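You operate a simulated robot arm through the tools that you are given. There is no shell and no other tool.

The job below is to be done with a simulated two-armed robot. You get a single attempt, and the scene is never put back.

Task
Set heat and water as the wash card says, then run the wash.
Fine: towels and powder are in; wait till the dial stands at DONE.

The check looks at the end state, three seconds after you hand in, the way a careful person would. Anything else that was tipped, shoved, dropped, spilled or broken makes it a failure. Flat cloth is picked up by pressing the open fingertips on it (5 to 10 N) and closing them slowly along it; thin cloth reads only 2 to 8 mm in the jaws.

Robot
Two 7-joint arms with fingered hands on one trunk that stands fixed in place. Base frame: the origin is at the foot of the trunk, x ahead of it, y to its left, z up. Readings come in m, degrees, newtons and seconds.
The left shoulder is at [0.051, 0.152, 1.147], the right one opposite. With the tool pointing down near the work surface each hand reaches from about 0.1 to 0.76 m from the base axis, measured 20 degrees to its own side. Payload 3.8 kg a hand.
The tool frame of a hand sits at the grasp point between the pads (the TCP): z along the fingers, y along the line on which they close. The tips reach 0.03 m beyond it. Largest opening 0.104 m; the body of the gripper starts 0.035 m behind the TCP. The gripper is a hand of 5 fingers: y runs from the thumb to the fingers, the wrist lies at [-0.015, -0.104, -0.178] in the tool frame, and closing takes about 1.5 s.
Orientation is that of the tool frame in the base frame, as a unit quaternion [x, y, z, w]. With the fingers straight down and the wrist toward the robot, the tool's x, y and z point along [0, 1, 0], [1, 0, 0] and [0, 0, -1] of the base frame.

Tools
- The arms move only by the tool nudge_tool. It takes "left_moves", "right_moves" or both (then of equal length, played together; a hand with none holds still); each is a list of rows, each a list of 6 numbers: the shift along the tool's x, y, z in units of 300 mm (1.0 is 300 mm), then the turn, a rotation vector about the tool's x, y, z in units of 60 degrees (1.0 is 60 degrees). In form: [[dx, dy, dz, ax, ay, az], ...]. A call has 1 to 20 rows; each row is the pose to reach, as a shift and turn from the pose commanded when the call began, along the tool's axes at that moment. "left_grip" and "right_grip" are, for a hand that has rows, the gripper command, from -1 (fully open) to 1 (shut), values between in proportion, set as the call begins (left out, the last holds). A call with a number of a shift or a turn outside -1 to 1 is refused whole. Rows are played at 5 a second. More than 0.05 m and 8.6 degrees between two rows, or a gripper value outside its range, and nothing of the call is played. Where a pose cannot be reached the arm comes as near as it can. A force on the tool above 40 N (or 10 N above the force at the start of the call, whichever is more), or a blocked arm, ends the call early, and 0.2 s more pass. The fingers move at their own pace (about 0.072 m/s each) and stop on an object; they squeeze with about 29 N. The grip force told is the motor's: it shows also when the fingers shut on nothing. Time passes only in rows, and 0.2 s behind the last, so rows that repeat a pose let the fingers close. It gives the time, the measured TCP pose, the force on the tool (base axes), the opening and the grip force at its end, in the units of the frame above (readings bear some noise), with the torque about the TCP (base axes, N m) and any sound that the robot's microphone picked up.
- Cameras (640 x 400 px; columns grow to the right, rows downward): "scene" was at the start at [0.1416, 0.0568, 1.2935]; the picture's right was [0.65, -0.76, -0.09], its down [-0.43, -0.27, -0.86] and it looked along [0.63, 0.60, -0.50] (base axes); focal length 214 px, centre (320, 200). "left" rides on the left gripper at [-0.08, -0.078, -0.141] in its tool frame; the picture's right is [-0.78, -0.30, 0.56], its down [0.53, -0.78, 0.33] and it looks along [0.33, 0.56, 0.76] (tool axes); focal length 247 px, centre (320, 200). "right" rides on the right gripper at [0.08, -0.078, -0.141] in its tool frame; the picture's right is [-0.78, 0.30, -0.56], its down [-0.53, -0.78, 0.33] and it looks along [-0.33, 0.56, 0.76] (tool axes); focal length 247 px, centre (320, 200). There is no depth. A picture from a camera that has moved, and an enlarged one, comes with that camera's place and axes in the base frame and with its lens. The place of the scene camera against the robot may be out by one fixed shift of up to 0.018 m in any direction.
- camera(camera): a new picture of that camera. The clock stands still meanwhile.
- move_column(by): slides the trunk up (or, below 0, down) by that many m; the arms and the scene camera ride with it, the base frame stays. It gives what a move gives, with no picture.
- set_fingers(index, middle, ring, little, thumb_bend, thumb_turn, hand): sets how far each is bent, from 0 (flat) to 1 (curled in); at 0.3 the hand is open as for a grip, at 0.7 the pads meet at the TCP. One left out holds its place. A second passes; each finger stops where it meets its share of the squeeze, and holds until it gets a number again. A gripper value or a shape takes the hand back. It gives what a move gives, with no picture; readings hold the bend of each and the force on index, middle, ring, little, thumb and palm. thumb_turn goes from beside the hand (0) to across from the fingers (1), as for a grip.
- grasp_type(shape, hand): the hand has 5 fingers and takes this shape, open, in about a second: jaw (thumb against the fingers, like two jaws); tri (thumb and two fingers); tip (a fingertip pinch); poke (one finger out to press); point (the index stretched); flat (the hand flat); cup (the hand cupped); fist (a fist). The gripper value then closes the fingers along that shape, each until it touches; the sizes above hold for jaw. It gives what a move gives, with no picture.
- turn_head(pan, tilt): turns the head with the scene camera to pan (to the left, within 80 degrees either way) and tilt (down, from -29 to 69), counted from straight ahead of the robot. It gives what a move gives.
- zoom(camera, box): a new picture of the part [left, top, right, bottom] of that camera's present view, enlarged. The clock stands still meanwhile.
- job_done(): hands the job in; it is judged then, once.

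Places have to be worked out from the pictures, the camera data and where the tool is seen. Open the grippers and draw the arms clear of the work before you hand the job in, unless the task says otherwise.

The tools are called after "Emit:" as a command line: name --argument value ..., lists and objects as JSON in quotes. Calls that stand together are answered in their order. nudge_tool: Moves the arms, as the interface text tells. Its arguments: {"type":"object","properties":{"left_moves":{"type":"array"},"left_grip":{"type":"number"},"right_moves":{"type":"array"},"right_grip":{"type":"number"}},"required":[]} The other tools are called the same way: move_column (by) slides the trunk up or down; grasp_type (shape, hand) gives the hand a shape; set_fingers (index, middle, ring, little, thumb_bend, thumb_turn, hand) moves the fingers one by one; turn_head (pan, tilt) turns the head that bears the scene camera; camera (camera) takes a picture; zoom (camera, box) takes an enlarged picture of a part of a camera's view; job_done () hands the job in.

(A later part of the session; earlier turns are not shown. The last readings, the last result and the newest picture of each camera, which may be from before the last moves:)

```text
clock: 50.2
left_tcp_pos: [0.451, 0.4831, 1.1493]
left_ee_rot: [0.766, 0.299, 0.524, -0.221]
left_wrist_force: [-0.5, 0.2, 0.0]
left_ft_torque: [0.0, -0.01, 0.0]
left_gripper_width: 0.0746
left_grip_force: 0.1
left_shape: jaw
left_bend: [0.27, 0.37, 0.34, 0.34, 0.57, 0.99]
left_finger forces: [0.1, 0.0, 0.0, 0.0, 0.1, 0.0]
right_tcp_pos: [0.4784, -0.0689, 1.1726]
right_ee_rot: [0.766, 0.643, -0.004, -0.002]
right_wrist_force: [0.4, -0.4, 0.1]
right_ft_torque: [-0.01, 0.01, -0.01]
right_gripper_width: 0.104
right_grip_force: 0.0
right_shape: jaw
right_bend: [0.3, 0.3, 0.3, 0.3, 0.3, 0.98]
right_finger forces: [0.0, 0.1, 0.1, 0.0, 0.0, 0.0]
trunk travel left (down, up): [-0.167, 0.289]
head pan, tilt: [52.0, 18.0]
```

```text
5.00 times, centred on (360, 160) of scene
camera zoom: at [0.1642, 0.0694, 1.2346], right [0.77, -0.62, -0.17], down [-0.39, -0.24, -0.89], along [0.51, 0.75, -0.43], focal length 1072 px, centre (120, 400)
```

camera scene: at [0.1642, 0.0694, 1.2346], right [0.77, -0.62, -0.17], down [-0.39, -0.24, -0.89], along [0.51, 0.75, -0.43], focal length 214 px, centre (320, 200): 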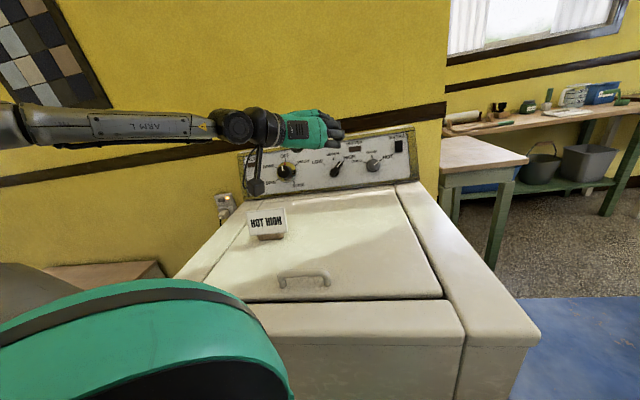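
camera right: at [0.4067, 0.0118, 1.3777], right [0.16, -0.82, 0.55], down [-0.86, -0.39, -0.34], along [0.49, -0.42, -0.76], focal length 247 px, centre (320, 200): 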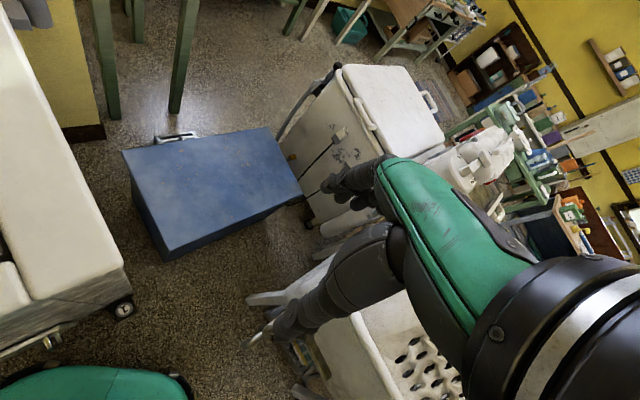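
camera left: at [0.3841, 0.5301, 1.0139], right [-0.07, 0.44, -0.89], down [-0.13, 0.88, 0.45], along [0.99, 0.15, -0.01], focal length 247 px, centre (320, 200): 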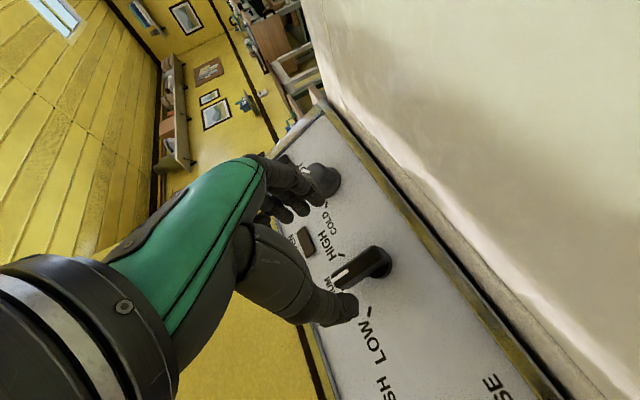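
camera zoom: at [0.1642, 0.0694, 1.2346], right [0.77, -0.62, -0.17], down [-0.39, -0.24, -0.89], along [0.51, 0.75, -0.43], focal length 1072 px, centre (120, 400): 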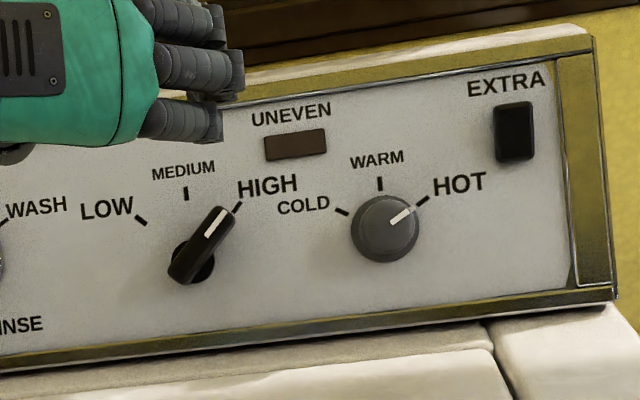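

The water lever appears a few degrees short of HIGH. I zoom in closely to judge.

Emit:
zoom --camera "scene" --box '[315, 145, 365, 185]'

Emit:
camera --camera "left"

```text
10.00 times, centred on (340, 165) of scene
camera zoom: at [0.1642, 0.0694, 1.2346], right [0.77, -0.62, -0.17], down [-0.39, -0.24, -0.89], along [0.51, 0.75, -0.43], focal length 2145 px, centre (120, 550)
```

zoom: 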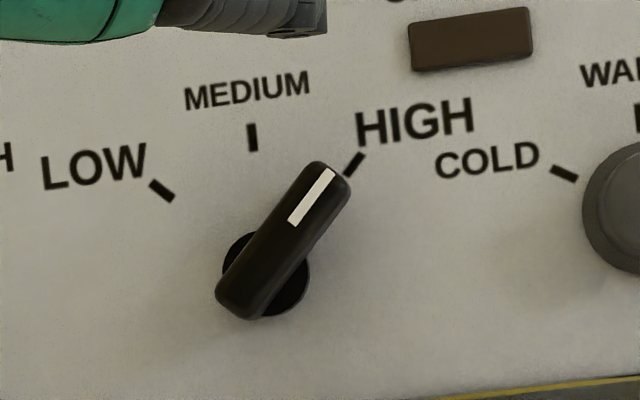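

```text
taken
camera left: at [0.2814, 0.427, 1.1267], right [-0.04, 0.4, -0.91], down [-0.17, 0.9, 0.4], along [0.98, 0.17, 0.03], focal length 247 px, centre (320, 200)
```

left: 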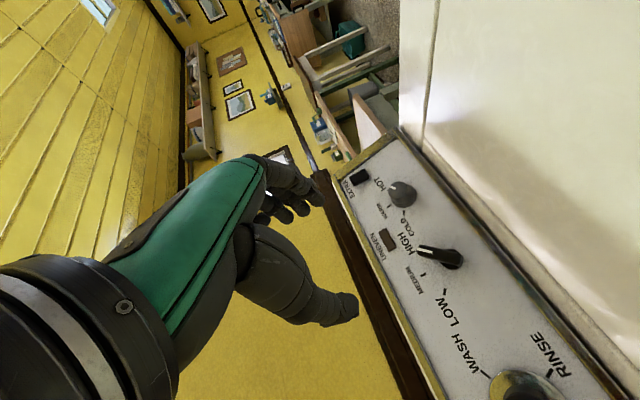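

The lever is at about 40° of the 45° for HIGH. I go back to set it precisely: approach again with the hand pre-rolled to about -42°.

Emit:
nudge_tool --left_moves '[[-0.034, 0.001, 0.091, 0, 0, 0.114], [-0.067, 0.001, 0.182, 0, 0, 0.228], [-0.101, 0.002, 0.272, 0, 0, 0.342], [-0.135, 0.003, 0.363, 0, 0, 0.456], [-0.168, 0.003, 0.454, 0, 0, 0.57], [-0.202, 0.004, 0.545, 0, 0, 0.683], [-0.202, 0.004, 0.545, 0, 0, 0.683]]'

Emit:
zoom --camera "left" --box '[260, 150, 460, 350]'

```text
clock: 51.8
left_tcp_pos: [0.5449, 0.575, 1.0344]
left_ee_rot: [0.822, 0.011, 0.411, -0.393]
left_wrist_force: [-0.5, -0.2, 0.4]
left_ft_torque: [0.0, 0.01, 0.01]
left_gripper_width: 0.0746
left_grip_force: 0.0
left_shape: jaw
left_bend: [0.27, 0.37, 0.34, 0.34, 0.57, 0.99]
left_finger forces: [0.0, 0.0, 0.0, 0.0, 0.1, 0.0]
right_tcp_pos: [0.4784, -0.069, 1.1727]
right_ee_rot: [0.766, 0.643, -0.006, -0.003]
right_wrist_force: [-0.8, 0.2, -0.3]
right_ft_torque: [-0.01, -0.02, 0.03]
right_gripper_width: 0.1042
right_grip_force: 0.0
right_shape: jaw
right_bend: [0.3, 0.3, 0.3, 0.3, 0.3, 0.98]
right_finger forces: [0.1, 0.1, 0.1, 0.0, 0.1, 0.0]
trunk travel left (down, up): [-0.167, 0.289]
head pan, tilt: [52.0, 18.0]
```

```text
2.00 times, centred on (360, 250) of left
camera zoom: at [0.3725, 0.5595, 1.0791], right [-0.24, 0.81, -0.54], down [0.31, 0.59, 0.74], along [0.92, 0.01, -0.39], focal length 494 px, centre (240, 100)
```

zoom: 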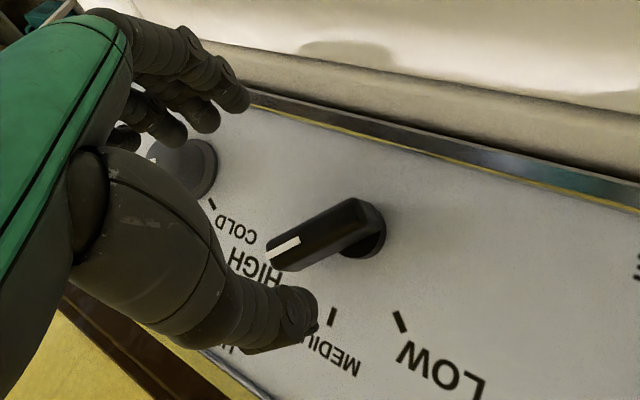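

Aligned with the lever's pivot. I advance 0.1 m straight in.

Emit:
nudge_tool --left_moves '[[0, 0, 0.08, 0, 0, 0], [0, 0, 0.16, 0, 0, 0], [0, 0, 0.23, 0, 0, 0], [0, 0, 0.29, 0, 0, 0], [0, 0, 0.333, 0, 0, 0], [0, 0, 0.333, 0, 0, 0]]'

Emit:
zoom --camera "left" --box '[230, 140, 430, 340]'

```text
clock: 53.2
left_tcp_pos: [0.6127, 0.6397, 1.0004]
left_ee_rot: [0.823, 0.012, 0.412, -0.391]
left_wrist_force: [0.2, -0.1, -0.2]
left_ft_torque: [-0.01, -0.02, -0.01]
left_gripper_width: 0.0747
left_grip_force: 0.1
left_shape: jaw
left_bend: [0.27, 0.37, 0.34, 0.34, 0.57, 0.99]
left_finger forces: [0.0, 0.0, 0.0, 0.0, 0.0, 0.0]
right_tcp_pos: [0.4796, -0.0695, 1.1729]
right_ee_rot: [0.767, 0.642, -0.005, -0.003]
right_wrist_force: [-0.2, 0.3, 0.6]
right_ft_torque: [-0.01, -0.03, 0.0]
right_gripper_width: 0.1039
right_grip_force: 0.0
right_shape: jaw
right_bend: [0.3, 0.3, 0.3, 0.3, 0.3, 0.98]
right_finger forces: [0.0, 0.0, 0.0, 0.0, 0.0, 0.0]
trunk travel left (down, up): [-0.167, 0.289]
head pan, tilt: [52.0, 18.0]
```

```text
2.00 times, centred on (330, 240) of left
camera zoom: at [0.4391, 0.6251, 1.0436], right [-0.24, 0.81, -0.54], down [0.31, 0.59, 0.74], along [0.92, 0.01, -0.39], focal length 494 px, centre (300, 120)
```

zoom: 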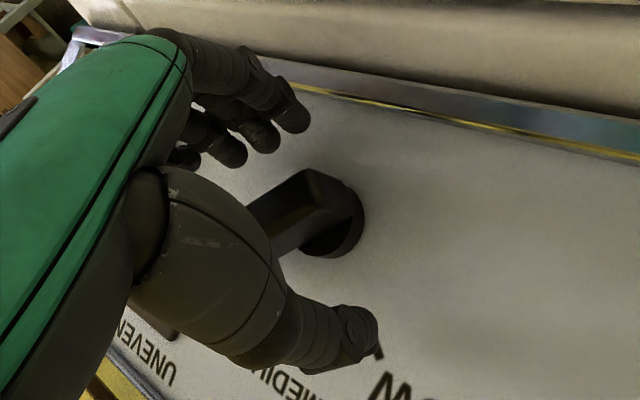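

I close on the lever, then (next call) turn about 10° further clockwise.

Emit:
nudge_tool --left_moves '[[0, 0, 0, 0, 0, 0], [0, 0, 0, 0, 0, 0], [0, 0, 0, 0, 0, 0], [0, 0, 0, 0, 0, 0], [0, 0, 0, 0, 0, 0], [0, 0, 0, 0, 0, 0], [0, 0, 0, 0, 0, 0]]' --left_grip 1

Emit:
zoom --camera "left" --box '[230, 140, 430, 340]'

```text
clock: 54.8
left_tcp_pos: [0.6138, 0.6399, 0.9995]
left_ee_rot: [0.823, 0.011, 0.412, -0.392]
left_wrist_force: [1.5, -2.0, -0.1]
left_ft_torque: [-0.03, 0.09, -0.09]
left_gripper_width: 0.0132
left_grip_force: 29.0
left_shape: jaw
left_bend: [0.73, 0.61, 0.61, 0.63, 0.74, 1.0]
left_finger forces: [19.4, 6.5, 2.9, 1.5, 25.1, 0.0]
right_tcp_pos: [0.4796, -0.0703, 1.1717]
right_ee_rot: [0.766, 0.643, -0.005, -0.003]
right_wrist_force: [0.5, -0.4, 1.1]
right_ft_torque: [0.0, 0.0, 0.06]
right_gripper_width: 0.104
right_grip_force: 0.1
right_shape: jaw
right_bend: [0.3, 0.3, 0.3, 0.3, 0.3, 0.98]
right_finger forces: [0.0, 0.0, 0.0, 0.1, 0.0, 0.0]
trunk travel left (down, up): [-0.167, 0.289]
head pan, tilt: [52.0, 18.0]
```

```text
2.00 times, centred on (330, 240) of left
camera zoom: at [0.4397, 0.6247, 1.0435], right [-0.24, 0.81, -0.54], down [0.31, 0.59, 0.74], along [0.92, 0.01, -0.39], focal length 494 px, centre (300, 120)
```

zoom: 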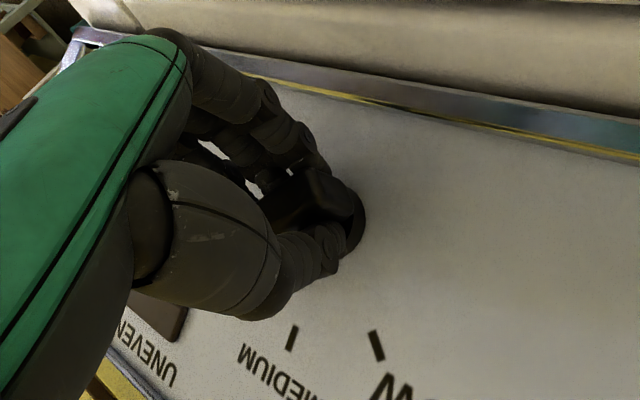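

Gripped. I turn 13° clockwise (roll to about -56°).

Emit:
nudge_tool --left_moves '[[0, 0, 0, 0, 0, 0.075], [0, 0, 0, 0, 0, 0.15], [0, 0, 0, 0, 0, 0.22], [0, 0, 0, 0, 0, 0.22]]'

Emit:
zoom --camera "left" --box '[230, 140, 430, 340]'

Emit:
zoom --camera "scene" --box '[300, 120, 400, 190]'

```text
clock: 55.8
left_tcp_pos: [0.6127, 0.639, 0.9997]
left_ee_rot: [0.818, -0.084, 0.365, -0.437]
left_wrist_force: [5.7, -1.0, 2.6]
left_ft_torque: [-0.06, -0.12, -0.05]
left_gripper_width: 0.0131
left_grip_force: 29.1
left_shape: jaw
left_bend: [0.72, 0.62, 0.66, 0.68, 0.74, 1.0]
left_finger forces: [18.7, 5.1, 3.0, 0.0, 26.1, 0.1]
right_tcp_pos: [0.4801, -0.0696, 1.1706]
right_ee_rot: [0.767, 0.642, -0.004, -0.003]
right_wrist_force: [0.1, -1.8, -0.1]
right_ft_torque: [-0.03, 0.01, -0.01]
right_gripper_width: 0.1042
right_grip_force: 0.1
right_shape: jaw
right_bend: [0.3, 0.3, 0.3, 0.3, 0.3, 0.98]
right_finger forces: [0.0, 0.0, 0.0, 0.0, 0.0, 0.0]
trunk travel left (down, up): [-0.167, 0.289]
head pan, tilt: [52.0, 18.0]
```

```text
2.00 times, centred on (330, 240) of left
camera zoom: at [0.4479, 0.6296, 1.068], right [-0.24, 0.9, -0.37], down [0.47, 0.44, 0.77], along [0.85, 0.01, -0.52], focal length 494 px, centre (300, 120)
```

zoom: 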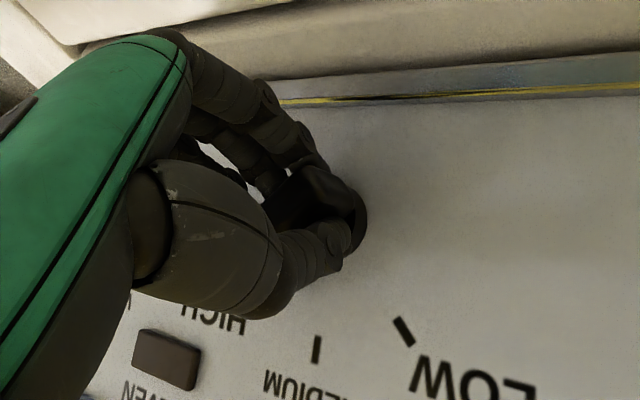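

```text
5.71 times, centred on (350, 155) of scene
camera zoom: at [0.166, 0.0692, 1.2344], right [0.77, -0.62, -0.17], down [-0.39, -0.24, -0.89], along [0.5, 0.75, -0.43], focal length 1226 px, centre (149, 457)
```

zoom: 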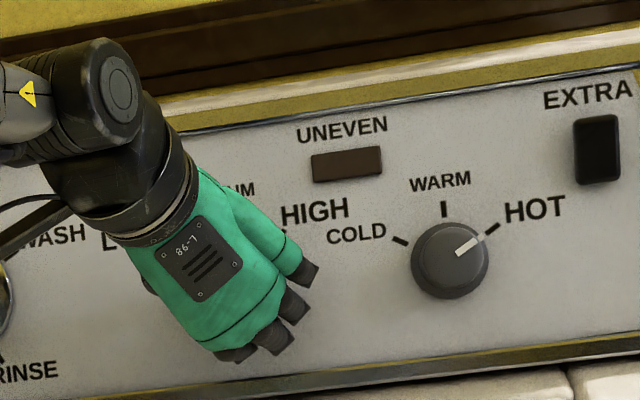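

Roll is now -56°. I release and back out to check the lever.

Emit:
nudge_tool --left_moves '[[0, 0, 0, 0, 0, 0], [0, 0, 0, 0, 0, 0], [0, 0, 0, 0, 0, 0], [0, 0, 0, 0, 0, 0], [0, 0, 0, 0, 0, 0], [0, 0, -0.06, 0, 0, 0], [0, 0, -0.13, 0, 0, 0], [0, 0, -0.22, 0, 0, 0], [0, 0, -0.32, 0, 0, 0]]' --left_grip -0.44

Emit:
zoom --camera "left" --box '[280, 170, 480, 370]'

```text
clock: 57.8
left_tcp_pos: [0.5471, 0.5754, 1.0346]
left_ee_rot: [0.817, -0.084, 0.366, -0.438]
left_wrist_force: [0.0, 0.7, -0.1]
left_ft_torque: [0.01, 0.01, -0.01]
left_gripper_width: 0.0746
left_grip_force: 0.0
left_shape: jaw
left_bend: [0.27, 0.37, 0.34, 0.34, 0.57, 0.99]
left_finger forces: [0.1, 0.1, 0.0, 0.0, 0.0, 0.0]
right_tcp_pos: [0.4781, -0.07, 1.1726]
right_ee_rot: [0.766, 0.643, -0.004, -0.002]
right_wrist_force: [-0.8, 0.3, -0.5]
right_ft_torque: [0.01, 0.01, -0.02]
right_gripper_width: 0.1037
right_grip_force: 0.0
right_shape: jaw
right_bend: [0.3, 0.3, 0.3, 0.3, 0.3, 0.98]
right_finger forces: [0.0, 0.0, 0.0, 0.0, 0.0, 0.0]
trunk travel left (down, up): [-0.167, 0.289]
head pan, tilt: [52.0, 18.0]
```

```text
2.00 times, centred on (380, 270) of left
camera zoom: at [0.3814, 0.5664, 1.1024], right [-0.24, 0.9, -0.37], down [0.47, 0.44, 0.77], along [0.85, 0.01, -0.52], focal length 494 px, centre (200, 60)
```

zoom: 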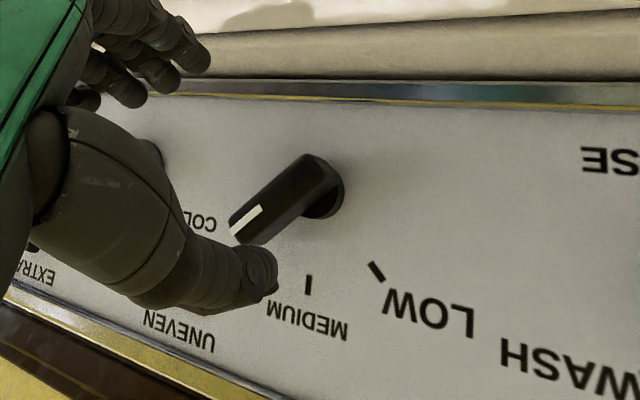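

I retract up and back, rolling toward 0°, and look at the lever from the scene camera.

Emit:
nudge_tool --left_moves '[[0.017, -0.02, -0.07, 0, 0, -0.119], [0.034, -0.039, -0.14, 0, 0, -0.238], [0.051, -0.059, -0.21, 0, 0, -0.357], [0.068, -0.079, -0.28, 0, 0, -0.476], [0.084, -0.099, -0.35, 0, 0, -0.595], [0.101, -0.118, -0.42, 0, 0, -0.714], [0.118, -0.138, -0.49, 0, 0, -0.833], [0.135, -0.158, -0.559, 0, 0, -0.93]]'

Emit:
zoom --camera "scene" --box '[315, 145, 365, 185]'

Emit:
camera --camera "scene"

```text
clock: 59.6
left_tcp_pos: [0.4582, 0.4794, 1.1476]
left_ee_rot: [0.765, 0.301, 0.524, -0.221]
left_wrist_force: [-0.2, 0.1, -0.1]
left_ft_torque: [-0.05, 0.01, -0.01]
left_gripper_width: 0.0746
left_grip_force: 0.0
left_shape: jaw
left_bend: [0.27, 0.37, 0.34, 0.34, 0.57, 0.99]
left_finger forces: [0.1, 0.0, 0.0, 0.0, 0.1, 0.0]
left hand out of reach, approached as far as the arm can: row 8
right_tcp_pos: [0.4788, -0.0692, 1.1721]
right_ee_rot: [0.766, 0.642, -0.005, -0.003]
right_wrist_force: [0.3, 0.1, -0.5]
right_ft_torque: [0.02, 0.05, 0.01]
right_gripper_width: 0.104
right_grip_force: 0.1
right_shape: jaw
right_bend: [0.3, 0.3, 0.3, 0.3, 0.3, 0.98]
right_finger forces: [0.0, 0.0, 0.0, 0.0, 0.1, 0.0]
trunk travel left (down, up): [-0.167, 0.289]
head pan, tilt: [52.0, 18.0]
```

```text
10.00 times, centred on (340, 165) of scene
camera zoom: at [0.1647, 0.0696, 1.2345], right [0.77, -0.62, -0.17], down [-0.39, -0.24, -0.89], along [0.51, 0.75, -0.43], focal length 2145 px, centre (120, 550)
```

zoom: 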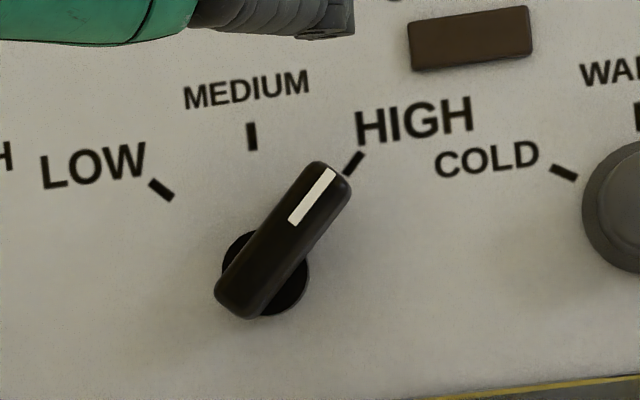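

```text
taken
camera scene: at [0.1647, 0.0696, 1.2345], right [0.77, -0.62, -0.17], down [-0.39, -0.24, -0.89], along [0.51, 0.75, -0.43], focal length 214 px, centre (320, 200)
```

scene: 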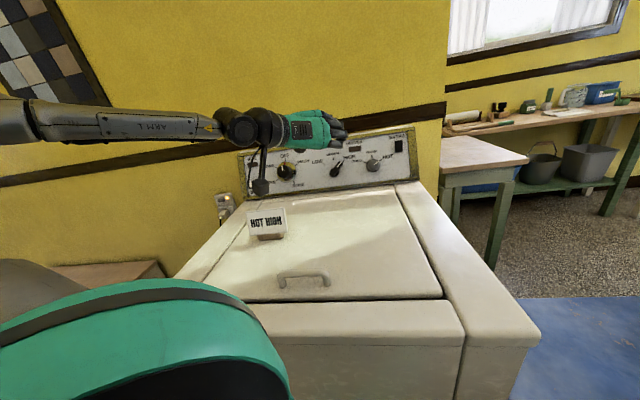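

The lever hardly moved further: it sits at its HIGH stop (the apparent few degrees are parallax of the raised lever), so HIGH and HOT are both set. Now the timer dial: I move left in front of it, staying above the card, then test rolling counter-clockwise there.

Emit:
nudge_tool --left_moves '[[0.001, -0.094, 0.074, 0, 0, 0], [0.002, -0.188, 0.148, 0, 0, 0], [0.002, -0.283, 0.223, 0, 0, 0], [0.003, -0.377, 0.297, 0, 0, 0], [0.003, -0.377, 0.297, 0, 0, -0.1], [0.003, -0.377, 0.297, 0, 0, -0.2]]'

Emit:
camera --camera "scene"

Emit:
camera --camera "left"

```text
clock: 61.0
left_tcp_pos: [0.4415, 0.6201, 1.1176]
left_ee_rot: [0.725, 0.388, 0.546, -0.16]
left_wrist_force: [0.2, 0.7, -0.5]
left_ft_torque: [-0.01, 0.04, -0.02]
left_gripper_width: 0.0748
left_grip_force: 0.0
left_shape: jaw
left_bend: [0.27, 0.37, 0.34, 0.34, 0.57, 0.99]
left_finger forces: [0.1, 0.0, 0.0, 0.0, 0.0, 0.0]
right_tcp_pos: [0.4796, -0.0686, 1.172]
right_ee_rot: [0.766, 0.643, -0.005, -0.003]
right_wrist_force: [0.1, -0.5, 0.1]
right_ft_torque: [-0.01, 0.0, 0.0]
right_gripper_width: 0.104
right_grip_force: 0.1
right_shape: jaw
right_bend: [0.3, 0.3, 0.3, 0.3, 0.3, 0.98]
right_finger forces: [0.0, 0.1, 0.1, 0.1, 0.0, 0.1]
trunk travel left (down, up): [-0.167, 0.289]
head pan, tilt: [52.0, 18.0]
```

```text
taken
camera scene: at [0.1651, 0.0699, 1.2344], right [0.77, -0.62, -0.17], down [-0.39, -0.24, -0.89], along [0.5, 0.75, -0.43], focal length 214 px, centre (320, 200)
```

scene: 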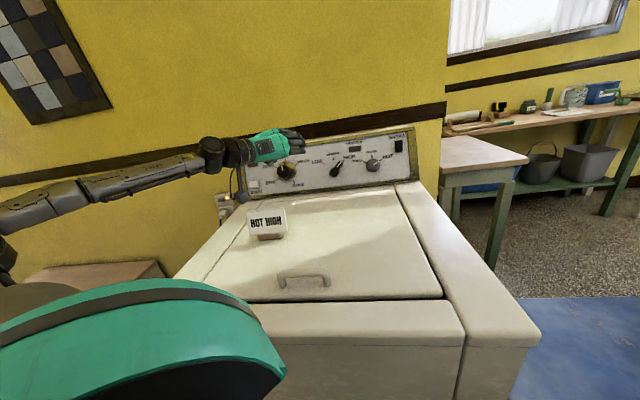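

```text
taken
camera left: at [0.2808, 0.5468, 1.0783], right [0.08, 0.25, -0.96], down [-0.29, 0.93, 0.22], along [0.95, 0.27, 0.15], focal length 247 px, centre (320, 200)
```

left: 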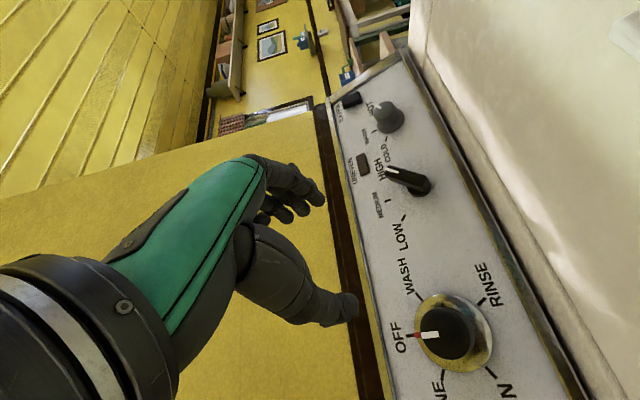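

At this place rolling counter-clockwise works again. For the dial I'll use a palm-down start (fingers above, thumb below) so there are ~60° of clockwise roll within reach; I roll further counter-clockwise in two halves.

Emit:
nudge_tool --left_moves '[[0, 0, 0, 0.013, -0.001, -0.112], [0, 0, 0, 0.027, -0.002, -0.223], [0, 0, 0, 0.04, -0.003, -0.335], [0, 0, 0, 0.053, -0.005, -0.446], [0, 0, 0, 0.067, -0.006, -0.558], [0, 0, 0, 0.08, -0.007, -0.669]]'

Emit:
camera --camera "scene"

```text
clock: 62.4
left_tcp_pos: [0.4411, 0.6201, 1.1177]
left_ee_rot: [0.543, 0.636, 0.548, 0.011]
left_wrist_force: [0.6, -0.9, 0.5]
left_ft_torque: [-0.03, -0.02, 0.01]
left_gripper_width: 0.0744
left_grip_force: 0.0
left_shape: jaw
left_bend: [0.27, 0.37, 0.34, 0.34, 0.57, 0.99]
left_finger forces: [0.1, 0.1, 0.1, 0.1, 0.0, 0.1]
right_tcp_pos: [0.4792, -0.0695, 1.1724]
right_ee_rot: [0.766, 0.643, -0.005, -0.003]
right_wrist_force: [0.0, -0.8, 0.3]
right_ft_torque: [0.0, -0.01, -0.02]
right_gripper_width: 0.1041
right_grip_force: 0.1
right_shape: jaw
right_bend: [0.3, 0.3, 0.3, 0.3, 0.3, 0.98]
right_finger forces: [0.0, 0.1, 0.1, 0.0, 0.0, 0.0]
trunk travel left (down, up): [-0.167, 0.289]
head pan, tilt: [52.0, 18.0]
```

```text
taken
camera scene: at [0.1653, 0.0698, 1.2344], right [0.77, -0.62, -0.17], down [-0.39, -0.24, -0.89], along [0.5, 0.75, -0.43], focal length 214 px, centre (320, 200)
```

scene: 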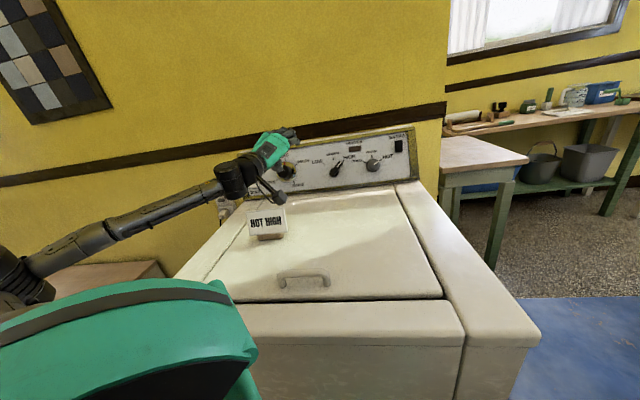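

The forearm would pass low over the card in a palm-down approach, so I instead use the wrist-left, wrist-high posture for the dial in short turns. First I raise the trunk 0.04 m for forearm clearance over the card.

Emit:
move_column --by 0.04

Emit:
camera --camera "left"

```text
clock: 63.2
left_tcp_pos: [0.4414, 0.6198, 1.1564]
left_ee_rot: [0.544, 0.635, 0.548, 0.009]
left_wrist_force: [-0.8, -0.6, -0.5]
left_ft_torque: [0.02, 0.01, 0.03]
left_gripper_width: 0.0747
left_grip_force: 0.0
left_shape: jaw
left_bend: [0.27, 0.37, 0.34, 0.34, 0.57, 0.99]
left_finger forces: [0.0, 0.1, 0.0, 0.0, 0.1, 0.0]
right_tcp_pos: [0.4813, -0.0686, 1.2117]
right_ee_rot: [0.766, 0.643, -0.006, -0.004]
right_wrist_force: [-0.9, -0.7, 0.4]
right_ft_torque: [0.03, 0.01, 0.0]
right_gripper_width: 0.1038
right_grip_force: 0.0
right_shape: jaw
right_bend: [0.3, 0.3, 0.3, 0.3, 0.3, 0.98]
right_finger forces: [0.0, 0.0, 0.0, 0.1, 0.1, 0.0]
trunk travel left (down, up): [-0.207, 0.249]
head pan, tilt: [52.0, 18.0]
```

```text
taken
camera left: at [0.3356, 0.4815, 1.1108], right [0.45, -0.1, -0.88], down [-0.55, 0.75, -0.37], along [0.7, 0.65, 0.28], focal length 247 px, centre (320, 200)
```

left: 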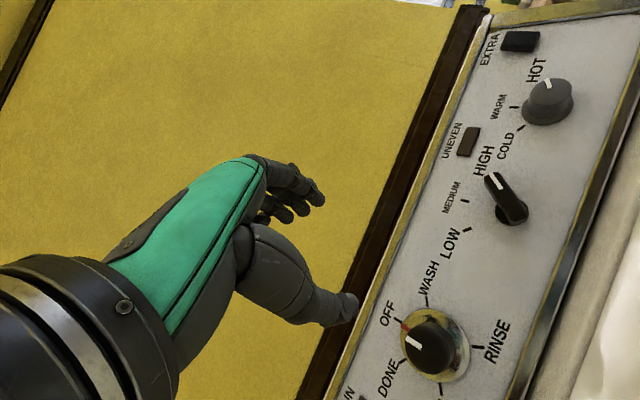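

The view confirms heat at HOT and water at HIGH; the dial axis refines to ≈ (0.520, 0.805, 1.003). I roll back clockwise to about 5°, yaw the tool toward the dial line, and move to a point above the pre-grasp.

Emit:
nudge_tool --left_moves '[[0.015, -0.027, 0.051, 0.0225, 0.023, 0.114], [0.029, -0.055, 0.102, 0.045, 0.046, 0.229], [0.044, -0.082, 0.153, 0.0675, 0.069, 0.343], [0.058, -0.109, 0.204, 0.09, 0.092, 0.457], [0.073, -0.137, 0.255, 0.1125, 0.115, 0.572], [0.087, -0.164, 0.306, 0.135, 0.138, 0.686]]'

Emit:
camera --camera "scene"

Emit:
camera --camera "left"

```text
clock: 64.6
left_tcp_pos: [0.4527, 0.712, 1.1013]
left_ee_rot: [0.691, 0.439, 0.508, -0.267]
left_wrist_force: [-0.2, -0.7, 0.7]
left_ft_torque: [0.02, 0.0, 0.01]
left_gripper_width: 0.0746
left_grip_force: 0.1
left_shape: jaw
left_bend: [0.27, 0.37, 0.34, 0.34, 0.57, 0.99]
left_finger forces: [0.0, 0.0, 0.1, 0.0, 0.0, 0.0]
right_tcp_pos: [0.4797, -0.0677, 1.2128]
right_ee_rot: [0.766, 0.642, -0.005, -0.002]
right_wrist_force: [0.4, -0.6, 0.3]
right_ft_torque: [-0.01, 0.0, -0.02]
right_gripper_width: 0.1043
right_grip_force: 0.0
right_shape: jaw
right_bend: [0.3, 0.3, 0.3, 0.3, 0.3, 0.98]
right_finger forces: [0.0, 0.0, 0.1, 0.0, 0.0, 0.1]
trunk travel left (down, up): [-0.207, 0.249]
head pan, tilt: [52.0, 18.0]
```

```text
taken
camera scene: at [0.1411, 0.0699, 1.2839], right [0.78, -0.62, -0.13], down [-0.34, -0.24, -0.91], along [0.53, 0.75, -0.4], focal length 214 px, centre (320, 200)
```

scene: 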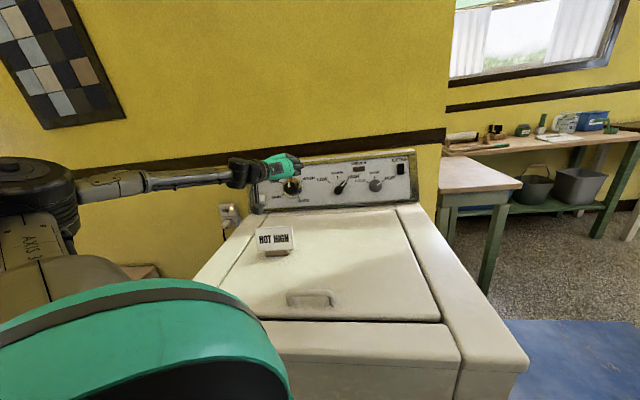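

```text
taken
camera left: at [0.3106, 0.6053, 1.0674], right [-0.07, 0.33, -0.94], down [-0.47, 0.82, 0.33], along [0.88, 0.47, 0.1], focal length 247 px, centre (320, 200)
```

left: 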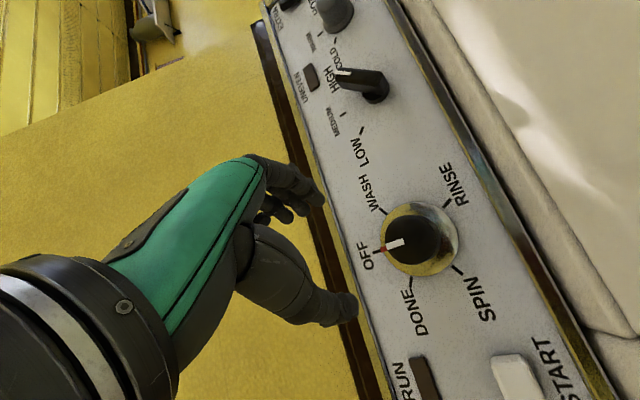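

The hand is above the pre-grasp with the elbow high. The wrist camera must not come down on the card, so I roll to -12° (camera rises) and then approach diagonally forward-down, first 60% of the way.

Emit:
nudge_tool --left_moves '[[0, 0, 0, 0, 0, 0.1], [0, 0, 0, 0, 0, 0.2], [0, 0, 0, 0, 0, 0.283], [-0.03, -0.005, 0.055, 0, 0, 0.283], [-0.06, -0.01, 0.11, 0, 0, 0.283], [-0.09, -0.015, 0.165, 0, 0, 0.283]]'

Emit:
camera --camera "scene"

Emit:
camera --camera "left"

```text
clock: 66.0
left_tcp_pos: [0.4686, 0.7461, 1.058]
left_ee_rot: [0.749, 0.332, 0.463, -0.338]
left_wrist_force: [0.1, 0.9, 0.3]
left_ft_torque: [0.0, 0.01, -0.01]
left_gripper_width: 0.0743
left_grip_force: 0.0
left_shape: jaw
left_bend: [0.27, 0.37, 0.34, 0.34, 0.57, 0.99]
left_finger forces: [0.0, 0.0, 0.0, 0.0, 0.1, 0.0]
right_tcp_pos: [0.4797, -0.0686, 1.2121]
right_ee_rot: [0.766, 0.642, -0.005, -0.003]
right_wrist_force: [-0.5, 0.3, -0.4]
right_ft_torque: [0.01, -0.01, 0.0]
right_gripper_width: 0.104
right_grip_force: 0.1
right_shape: jaw
right_bend: [0.3, 0.3, 0.3, 0.3, 0.3, 0.98]
right_finger forces: [0.0, 0.0, 0.1, 0.1, 0.1, 0.0]
trunk travel left (down, up): [-0.207, 0.249]
head pan, tilt: [52.0, 18.0]
```

```text
taken
camera scene: at [0.141, 0.0703, 1.2839], right [0.78, -0.62, -0.13], down [-0.34, -0.24, -0.91], along [0.53, 0.75, -0.4], focal length 214 px, centre (320, 200)
```

scene: 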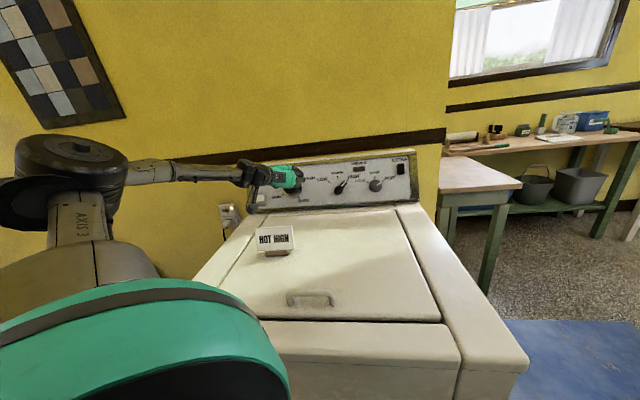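

```text
taken
camera left: at [0.3121, 0.6575, 1.0475], right [-0.25, 0.47, -0.85], down [-0.29, 0.8, 0.53], along [0.92, 0.38, -0.06], focal length 247 px, centre (320, 200)
```

left: 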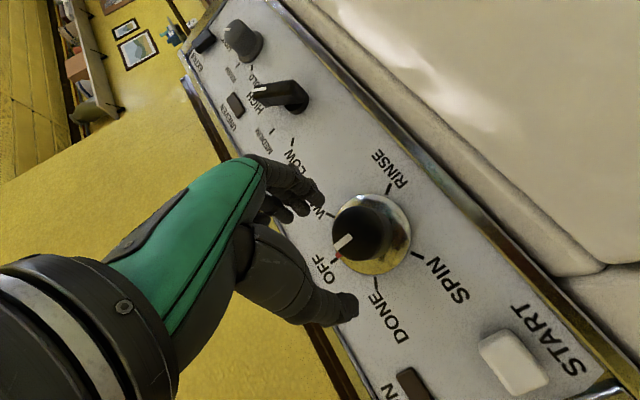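

The dial's predicted and seen pixels agree. I correct sideways/down first, then advance onto the dial knob.

Emit:
nudge_tool --left_moves '[[-0.04, 0.02, 0.02, 0, 0, 0], [-0.077, 0.039, 0.04, 0, 0, 0], [-0.077, 0.039, 0.08, 0, 0, 0], [-0.077, 0.039, 0.08, 0, 0, 0]]'

Emit:
zoom --camera "left" --box '[230, 140, 430, 340]'

```text
clock: 67.0
left_tcp_pos: [0.4814, 0.7526, 1.0275]
left_ee_rot: [0.748, 0.333, 0.464, -0.339]
left_wrist_force: [0.2, 0.4, -0.3]
left_ft_torque: [-0.03, 0.01, 0.01]
left_gripper_width: 0.0746
left_grip_force: 0.1
left_shape: jaw
left_bend: [0.27, 0.37, 0.34, 0.34, 0.57, 0.99]
left_finger forces: [0.0, 0.0, 0.0, 0.0, 0.0, 0.1]
right_tcp_pos: [0.4795, -0.0686, 1.2109]
right_ee_rot: [0.766, 0.643, -0.004, -0.003]
right_wrist_force: [-0.6, 0.0, 0.8]
right_ft_torque: [-0.01, -0.04, -0.01]
right_gripper_width: 0.1038
right_grip_force: 0.2
right_shape: jaw
right_bend: [0.3, 0.3, 0.3, 0.3, 0.3, 0.98]
right_finger forces: [0.0, 0.1, 0.1, 0.1, 0.0, 0.0]
trunk travel left (down, up): [-0.207, 0.249]
head pan, tilt: [52.0, 18.0]
```

```text
2.00 times, centred on (330, 240) of left
camera zoom: at [0.3246, 0.6661, 1.0164], right [-0.25, 0.47, -0.84], down [-0.29, 0.8, 0.53], along [0.92, 0.38, -0.06], focal length 494 px, centre (300, 120)
```

zoom: 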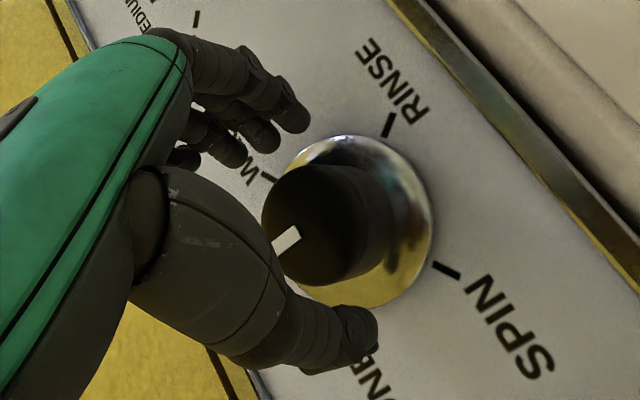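

Nicely centred. I advance the last 0.022 m.

Emit:
nudge_tool --left_moves '[[0, 0, 0.025, 0, 0, 0], [0, 0, 0.05, 0, 0, 0], [0, 0, 0.073, 0, 0, 0], [0, 0, 0.073, 0, 0, 0]]'

Emit:
zoom --camera "left" --box '[230, 140, 430, 340]'

```text
clock: 68.0
left_tcp_pos: [0.4935, 0.7695, 1.021]
left_ee_rot: [0.748, 0.332, 0.465, -0.337]
left_wrist_force: [-3.8, -4.7, 1.8]
left_ft_torque: [0.01, -0.05, -0.29]
left_gripper_width: 0.0747
left_grip_force: 0.0
left_shape: jaw
left_bend: [0.27, 0.36, 0.34, 0.34, 0.57, 0.99]
left_finger forces: [0.8, 5.5, 0.1, 0.0, 0.0, 0.0]
right_tcp_pos: [0.479, -0.071, 1.212]
right_ee_rot: [0.766, 0.642, -0.004, -0.003]
right_wrist_force: [-0.2, 0.5, -0.4]
right_ft_torque: [0.02, 0.02, 0.02]
right_gripper_width: 0.1039
right_grip_force: 0.1
right_shape: jaw
right_bend: [0.3, 0.3, 0.3, 0.3, 0.3, 0.98]
right_finger forces: [0.0, 0.0, 0.0, 0.0, 0.0, 0.0]
trunk travel left (down, up): [-0.207, 0.249]
head pan, tilt: [52.0, 18.0]
```

```text
2.00 times, centred on (330, 240) of left
camera zoom: at [0.3347, 0.6822, 1.01], right [-0.25, 0.47, -0.84], down [-0.29, 0.8, 0.53], along [0.93, 0.37, -0.06], focal length 494 px, centre (300, 120)
```

zoom: 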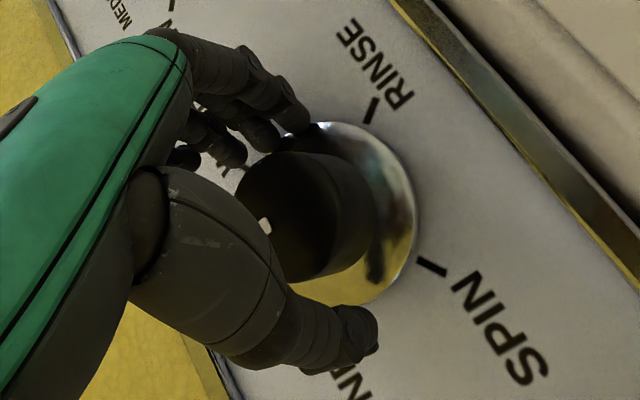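

The middle finger just touches the panel (5 N). I back off 5 mm and roll counter-clockwise 20° with the jaws open around the knob, to gain turning range.

Emit:
nudge_tool --left_moves '[[0, 0, -0.018, 0, 0, 0], [0, 0, -0.018, 0, 0, -0.11], [0, 0, -0.018, 0, 0, -0.22], [0, 0, -0.018, 0, 0, -0.33], [0, 0, -0.018, 0, 0, -0.33]]'

Emit:
zoom --camera "left" --box '[230, 140, 430, 340]'

Emit:
zoom --camera "scene" --box '[210, 140, 370, 270]'

```text
clock: 69.2
left_tcp_pos: [0.4896, 0.7672, 1.0204]
left_ee_rot: [0.68, 0.457, 0.515, -0.252]
left_wrist_force: [0.0, 0.1, 0.1]
left_ft_torque: [-0.01, 0.02, -0.02]
left_gripper_width: 0.0745
left_grip_force: 0.1
left_shape: jaw
left_bend: [0.27, 0.36, 0.34, 0.34, 0.57, 0.99]
left_finger forces: [0.1, 0.0, 0.1, 0.0, 0.0, 0.0]
right_tcp_pos: [0.479, -0.0691, 1.2129]
right_ee_rot: [0.766, 0.643, -0.004, -0.002]
right_wrist_force: [-0.6, -0.7, 0.0]
right_ft_torque: [-0.01, 0.0, 0.03]
right_gripper_width: 0.1039
right_grip_force: 0.1
right_shape: jaw
right_bend: [0.3, 0.3, 0.3, 0.3, 0.3, 0.98]
right_finger forces: [0.1, 0.1, 0.1, 0.1, 0.0, 0.1]
trunk travel left (down, up): [-0.207, 0.249]
head pan, tilt: [52.0, 18.0]
```

```text
2.00 times, centred on (330, 240) of left
camera zoom: at [0.3512, 0.6574, 0.984], right [-0.04, 0.31, -0.95], down [-0.5, 0.82, 0.29], along [0.86, 0.49, 0.12], focal length 494 px, centre (300, 120)
```

zoom: 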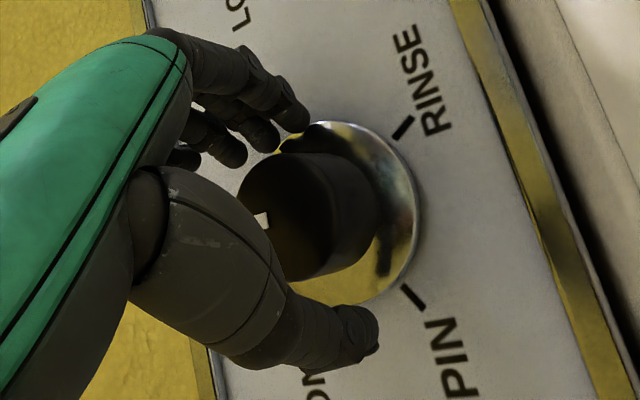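

```text
3.08 times, centred on (290, 205) of scene
camera zoom: at [0.1409, 0.07, 1.2839], right [0.78, -0.62, -0.13], down [-0.34, -0.24, -0.91], along [0.53, 0.75, -0.4], focal length 660 px, centre (412, 185)
```

zoom: 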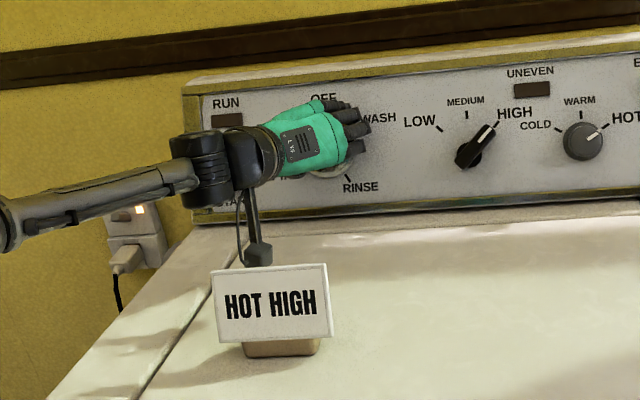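

Clear of the card. I close the hand on the dial knob.

Emit:
nudge_tool --left_moves '[[0, 0, 0, 0, 0, 0], [0, 0, 0, 0, 0, 0], [0, 0, 0, 0, 0, 0], [0, 0, 0, 0, 0, 0], [0, 0, 0, 0, 0, 0], [0, 0, 0, 0, 0, 0], [0, 0, 0, 0, 0, 0]]' --left_grip 1

Emit:
zoom --camera "left" --box '[230, 140, 430, 340]'

```text
clock: 70.8
left_tcp_pos: [0.4889, 0.7663, 1.0203]
left_ee_rot: [0.68, 0.456, 0.515, -0.254]
left_wrist_force: [-3.8, -1.4, -1.8]
left_ft_torque: [-0.1, 0.01, -0.17]
left_gripper_width: 0.0424
left_grip_force: 28.9
left_shape: jaw
left_bend: [0.74, 0.46, 0.49, 0.46, 0.73, 1.0]
left_finger forces: [15.1, 8.0, 0.0, 0.0, 25.3, 0.0]
right_tcp_pos: [0.4795, -0.068, 1.2122]
right_ee_rot: [0.766, 0.642, -0.005, -0.003]
right_wrist_force: [-0.9, -0.4, 0.3]
right_ft_torque: [0.02, 0.0, 0.02]
right_gripper_width: 0.1037
right_grip_force: 0.1
right_shape: jaw
right_bend: [0.3, 0.3, 0.3, 0.3, 0.3, 0.98]
right_finger forces: [0.0, 0.0, 0.1, 0.1, 0.1, 0.0]
trunk travel left (down, up): [-0.207, 0.249]
head pan, tilt: [52.0, 18.0]
```

```text
2.00 times, centred on (330, 240) of left
camera zoom: at [0.3502, 0.6577, 0.9845], right [-0.04, 0.31, -0.95], down [-0.5, 0.82, 0.29], along [0.86, 0.49, 0.12], focal length 494 px, centre (300, 120)
```

zoom: 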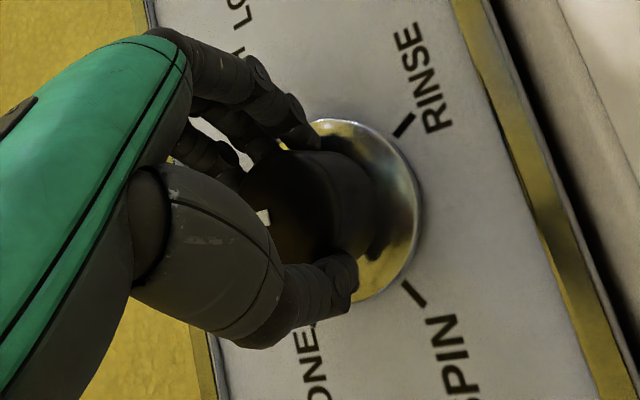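

Firm grip on the dial. I turn it 28° clockwise.

Emit:
nudge_tool --left_moves '[[0, 0, 0, 0, 0, 0.117], [0, 0, 0, 0, 0, 0.233], [0, 0, 0, 0, 0, 0.35], [0, 0, 0, 0, 0, 0.467], [0, 0, 0, 0, 0, 0.467]]'

Emit:
zoom --camera "left" --box '[230, 140, 430, 340]'

Emit:
zoom --camera "scene" --box '[210, 140, 370, 270]'

```text
clock: 72.0
left_tcp_pos: [0.4886, 0.7675, 1.023]
left_ee_rot: [0.77, 0.278, 0.439, -0.37]
left_wrist_force: [-1.6, 6.7, 4.4]
left_ft_torque: [0.06, -0.22, -0.23]
left_gripper_width: 0.041
left_grip_force: 29.2
left_shape: jaw
left_bend: [0.74, 0.46, 0.49, 0.46, 0.74, 1.0]
left_finger forces: [11.4, 10.6, 0.1, 0.0, 29.1, 0.0]
right_tcp_pos: [0.4789, -0.0678, 1.2124]
right_ee_rot: [0.766, 0.643, -0.004, -0.002]
right_wrist_force: [-0.6, 0.3, -0.5]
right_ft_torque: [-0.02, -0.02, 0.04]
right_gripper_width: 0.1038
right_grip_force: 0.2
right_shape: jaw
right_bend: [0.3, 0.3, 0.3, 0.3, 0.3, 0.98]
right_finger forces: [0.0, 0.0, 0.0, 0.0, 0.1, 0.1]
trunk travel left (down, up): [-0.207, 0.249]
head pan, tilt: [52.0, 18.0]
```

```text
2.00 times, centred on (330, 240) of left
camera zoom: at [0.327, 0.6882, 1.0245], right [-0.32, 0.54, -0.78], down [-0.18, 0.77, 0.61], along [0.93, 0.34, -0.14], focal length 494 px, centre (300, 120)
```

zoom: 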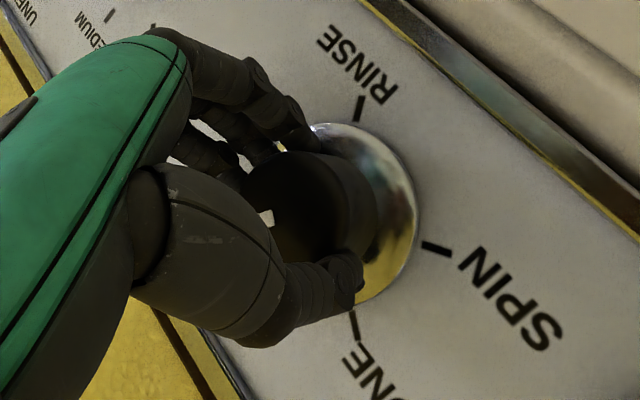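

```text
3.08 times, centred on (290, 205) of scene
camera zoom: at [0.1394, 0.0707, 1.2842], right [0.78, -0.62, -0.13], down [-0.34, -0.24, -0.91], along [0.53, 0.75, -0.4], focal length 660 px, centre (412, 185)
```

zoom: 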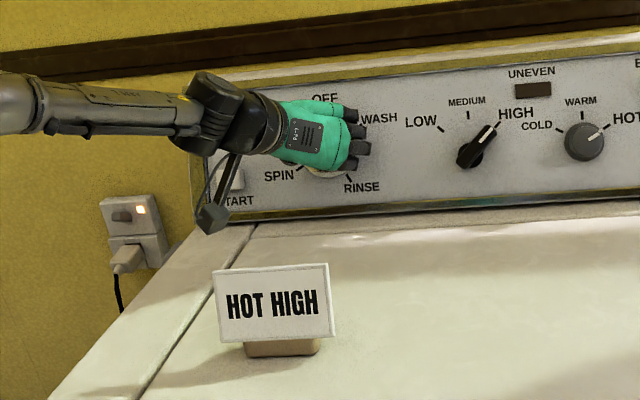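

The dial followed. I release in place, roll back 28° counter-clockwise with open jaws, and re-grip.

Emit:
nudge_tool --left_moves '[[0, 0, 0, 0, 0, 0], [0, 0, 0, 0, 0, 0], [0, 0, 0, 0, 0, 0], [0, 0, 0, 0, 0, 0], [0, 0, 0, 0, 0, 0], [0, 0, 0, 0, 0, -0.117], [0, 0, 0, 0, 0, -0.233], [0, 0, 0, 0, 0, -0.35], [0, 0, 0, 0, 0, -0.467], [0, 0, 0, 0, 0, -0.467]]' --left_grip -0.44

Emit:
zoom --camera "left" --box '[230, 140, 430, 340]'

Emit:
zoom --camera "scene" --box '[210, 140, 370, 270]'

```text
clock: 74.2
left_tcp_pos: [0.4901, 0.7676, 1.019]
left_ee_rot: [0.68, 0.457, 0.515, -0.254]
left_wrist_force: [-0.1, -1.0, 0.8]
left_ft_torque: [0.01, 0.01, -0.01]
left_gripper_width: 0.0745
left_grip_force: 0.0
left_shape: jaw
left_bend: [0.27, 0.36, 0.34, 0.34, 0.57, 0.99]
left_finger forces: [0.0, 0.0, 0.1, 0.0, 0.1, 0.0]
right_tcp_pos: [0.4795, -0.0683, 1.2118]
right_ee_rot: [0.766, 0.643, -0.005, -0.002]
right_wrist_force: [-0.2, 0.1, 0.4]
right_ft_torque: [0.03, -0.01, -0.02]
right_gripper_width: 0.1038
right_grip_force: 0.1
right_shape: jaw
right_bend: [0.3, 0.3, 0.3, 0.3, 0.3, 0.98]
right_finger forces: [0.0, 0.0, 0.0, 0.0, 0.1, 0.1]
trunk travel left (down, up): [-0.207, 0.249]
head pan, tilt: [52.0, 18.0]
```

```text
2.00 times, centred on (330, 240) of left
camera zoom: at [0.3511, 0.6578, 0.9836], right [-0.04, 0.31, -0.95], down [-0.5, 0.82, 0.29], along [0.86, 0.49, 0.12], focal length 494 px, centre (300, 120)
```

zoom: 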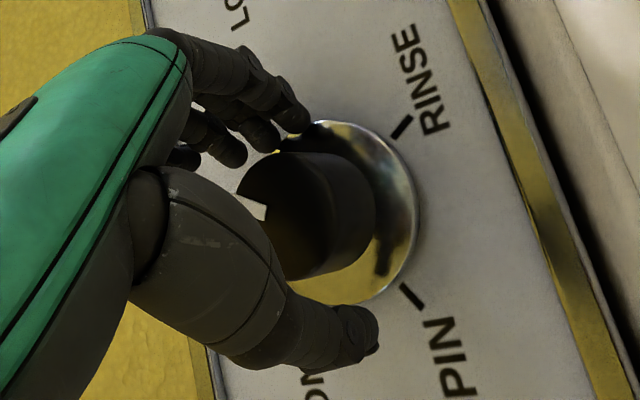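

```text
3.08 times, centred on (290, 205) of scene
camera zoom: at [0.1413, 0.0703, 1.2839], right [0.78, -0.62, -0.13], down [-0.34, -0.24, -0.91], along [0.53, 0.75, -0.4], focal length 660 px, centre (412, 185)
```

zoom: 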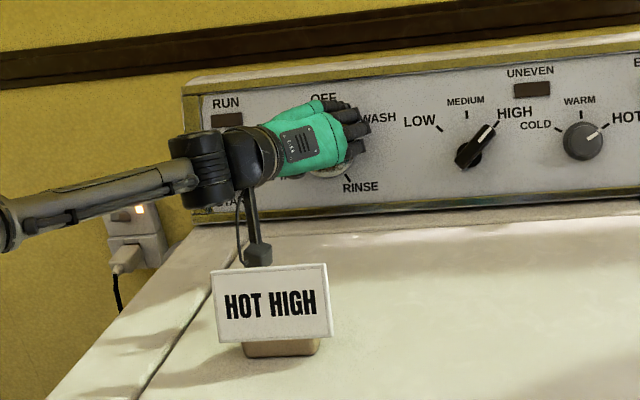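

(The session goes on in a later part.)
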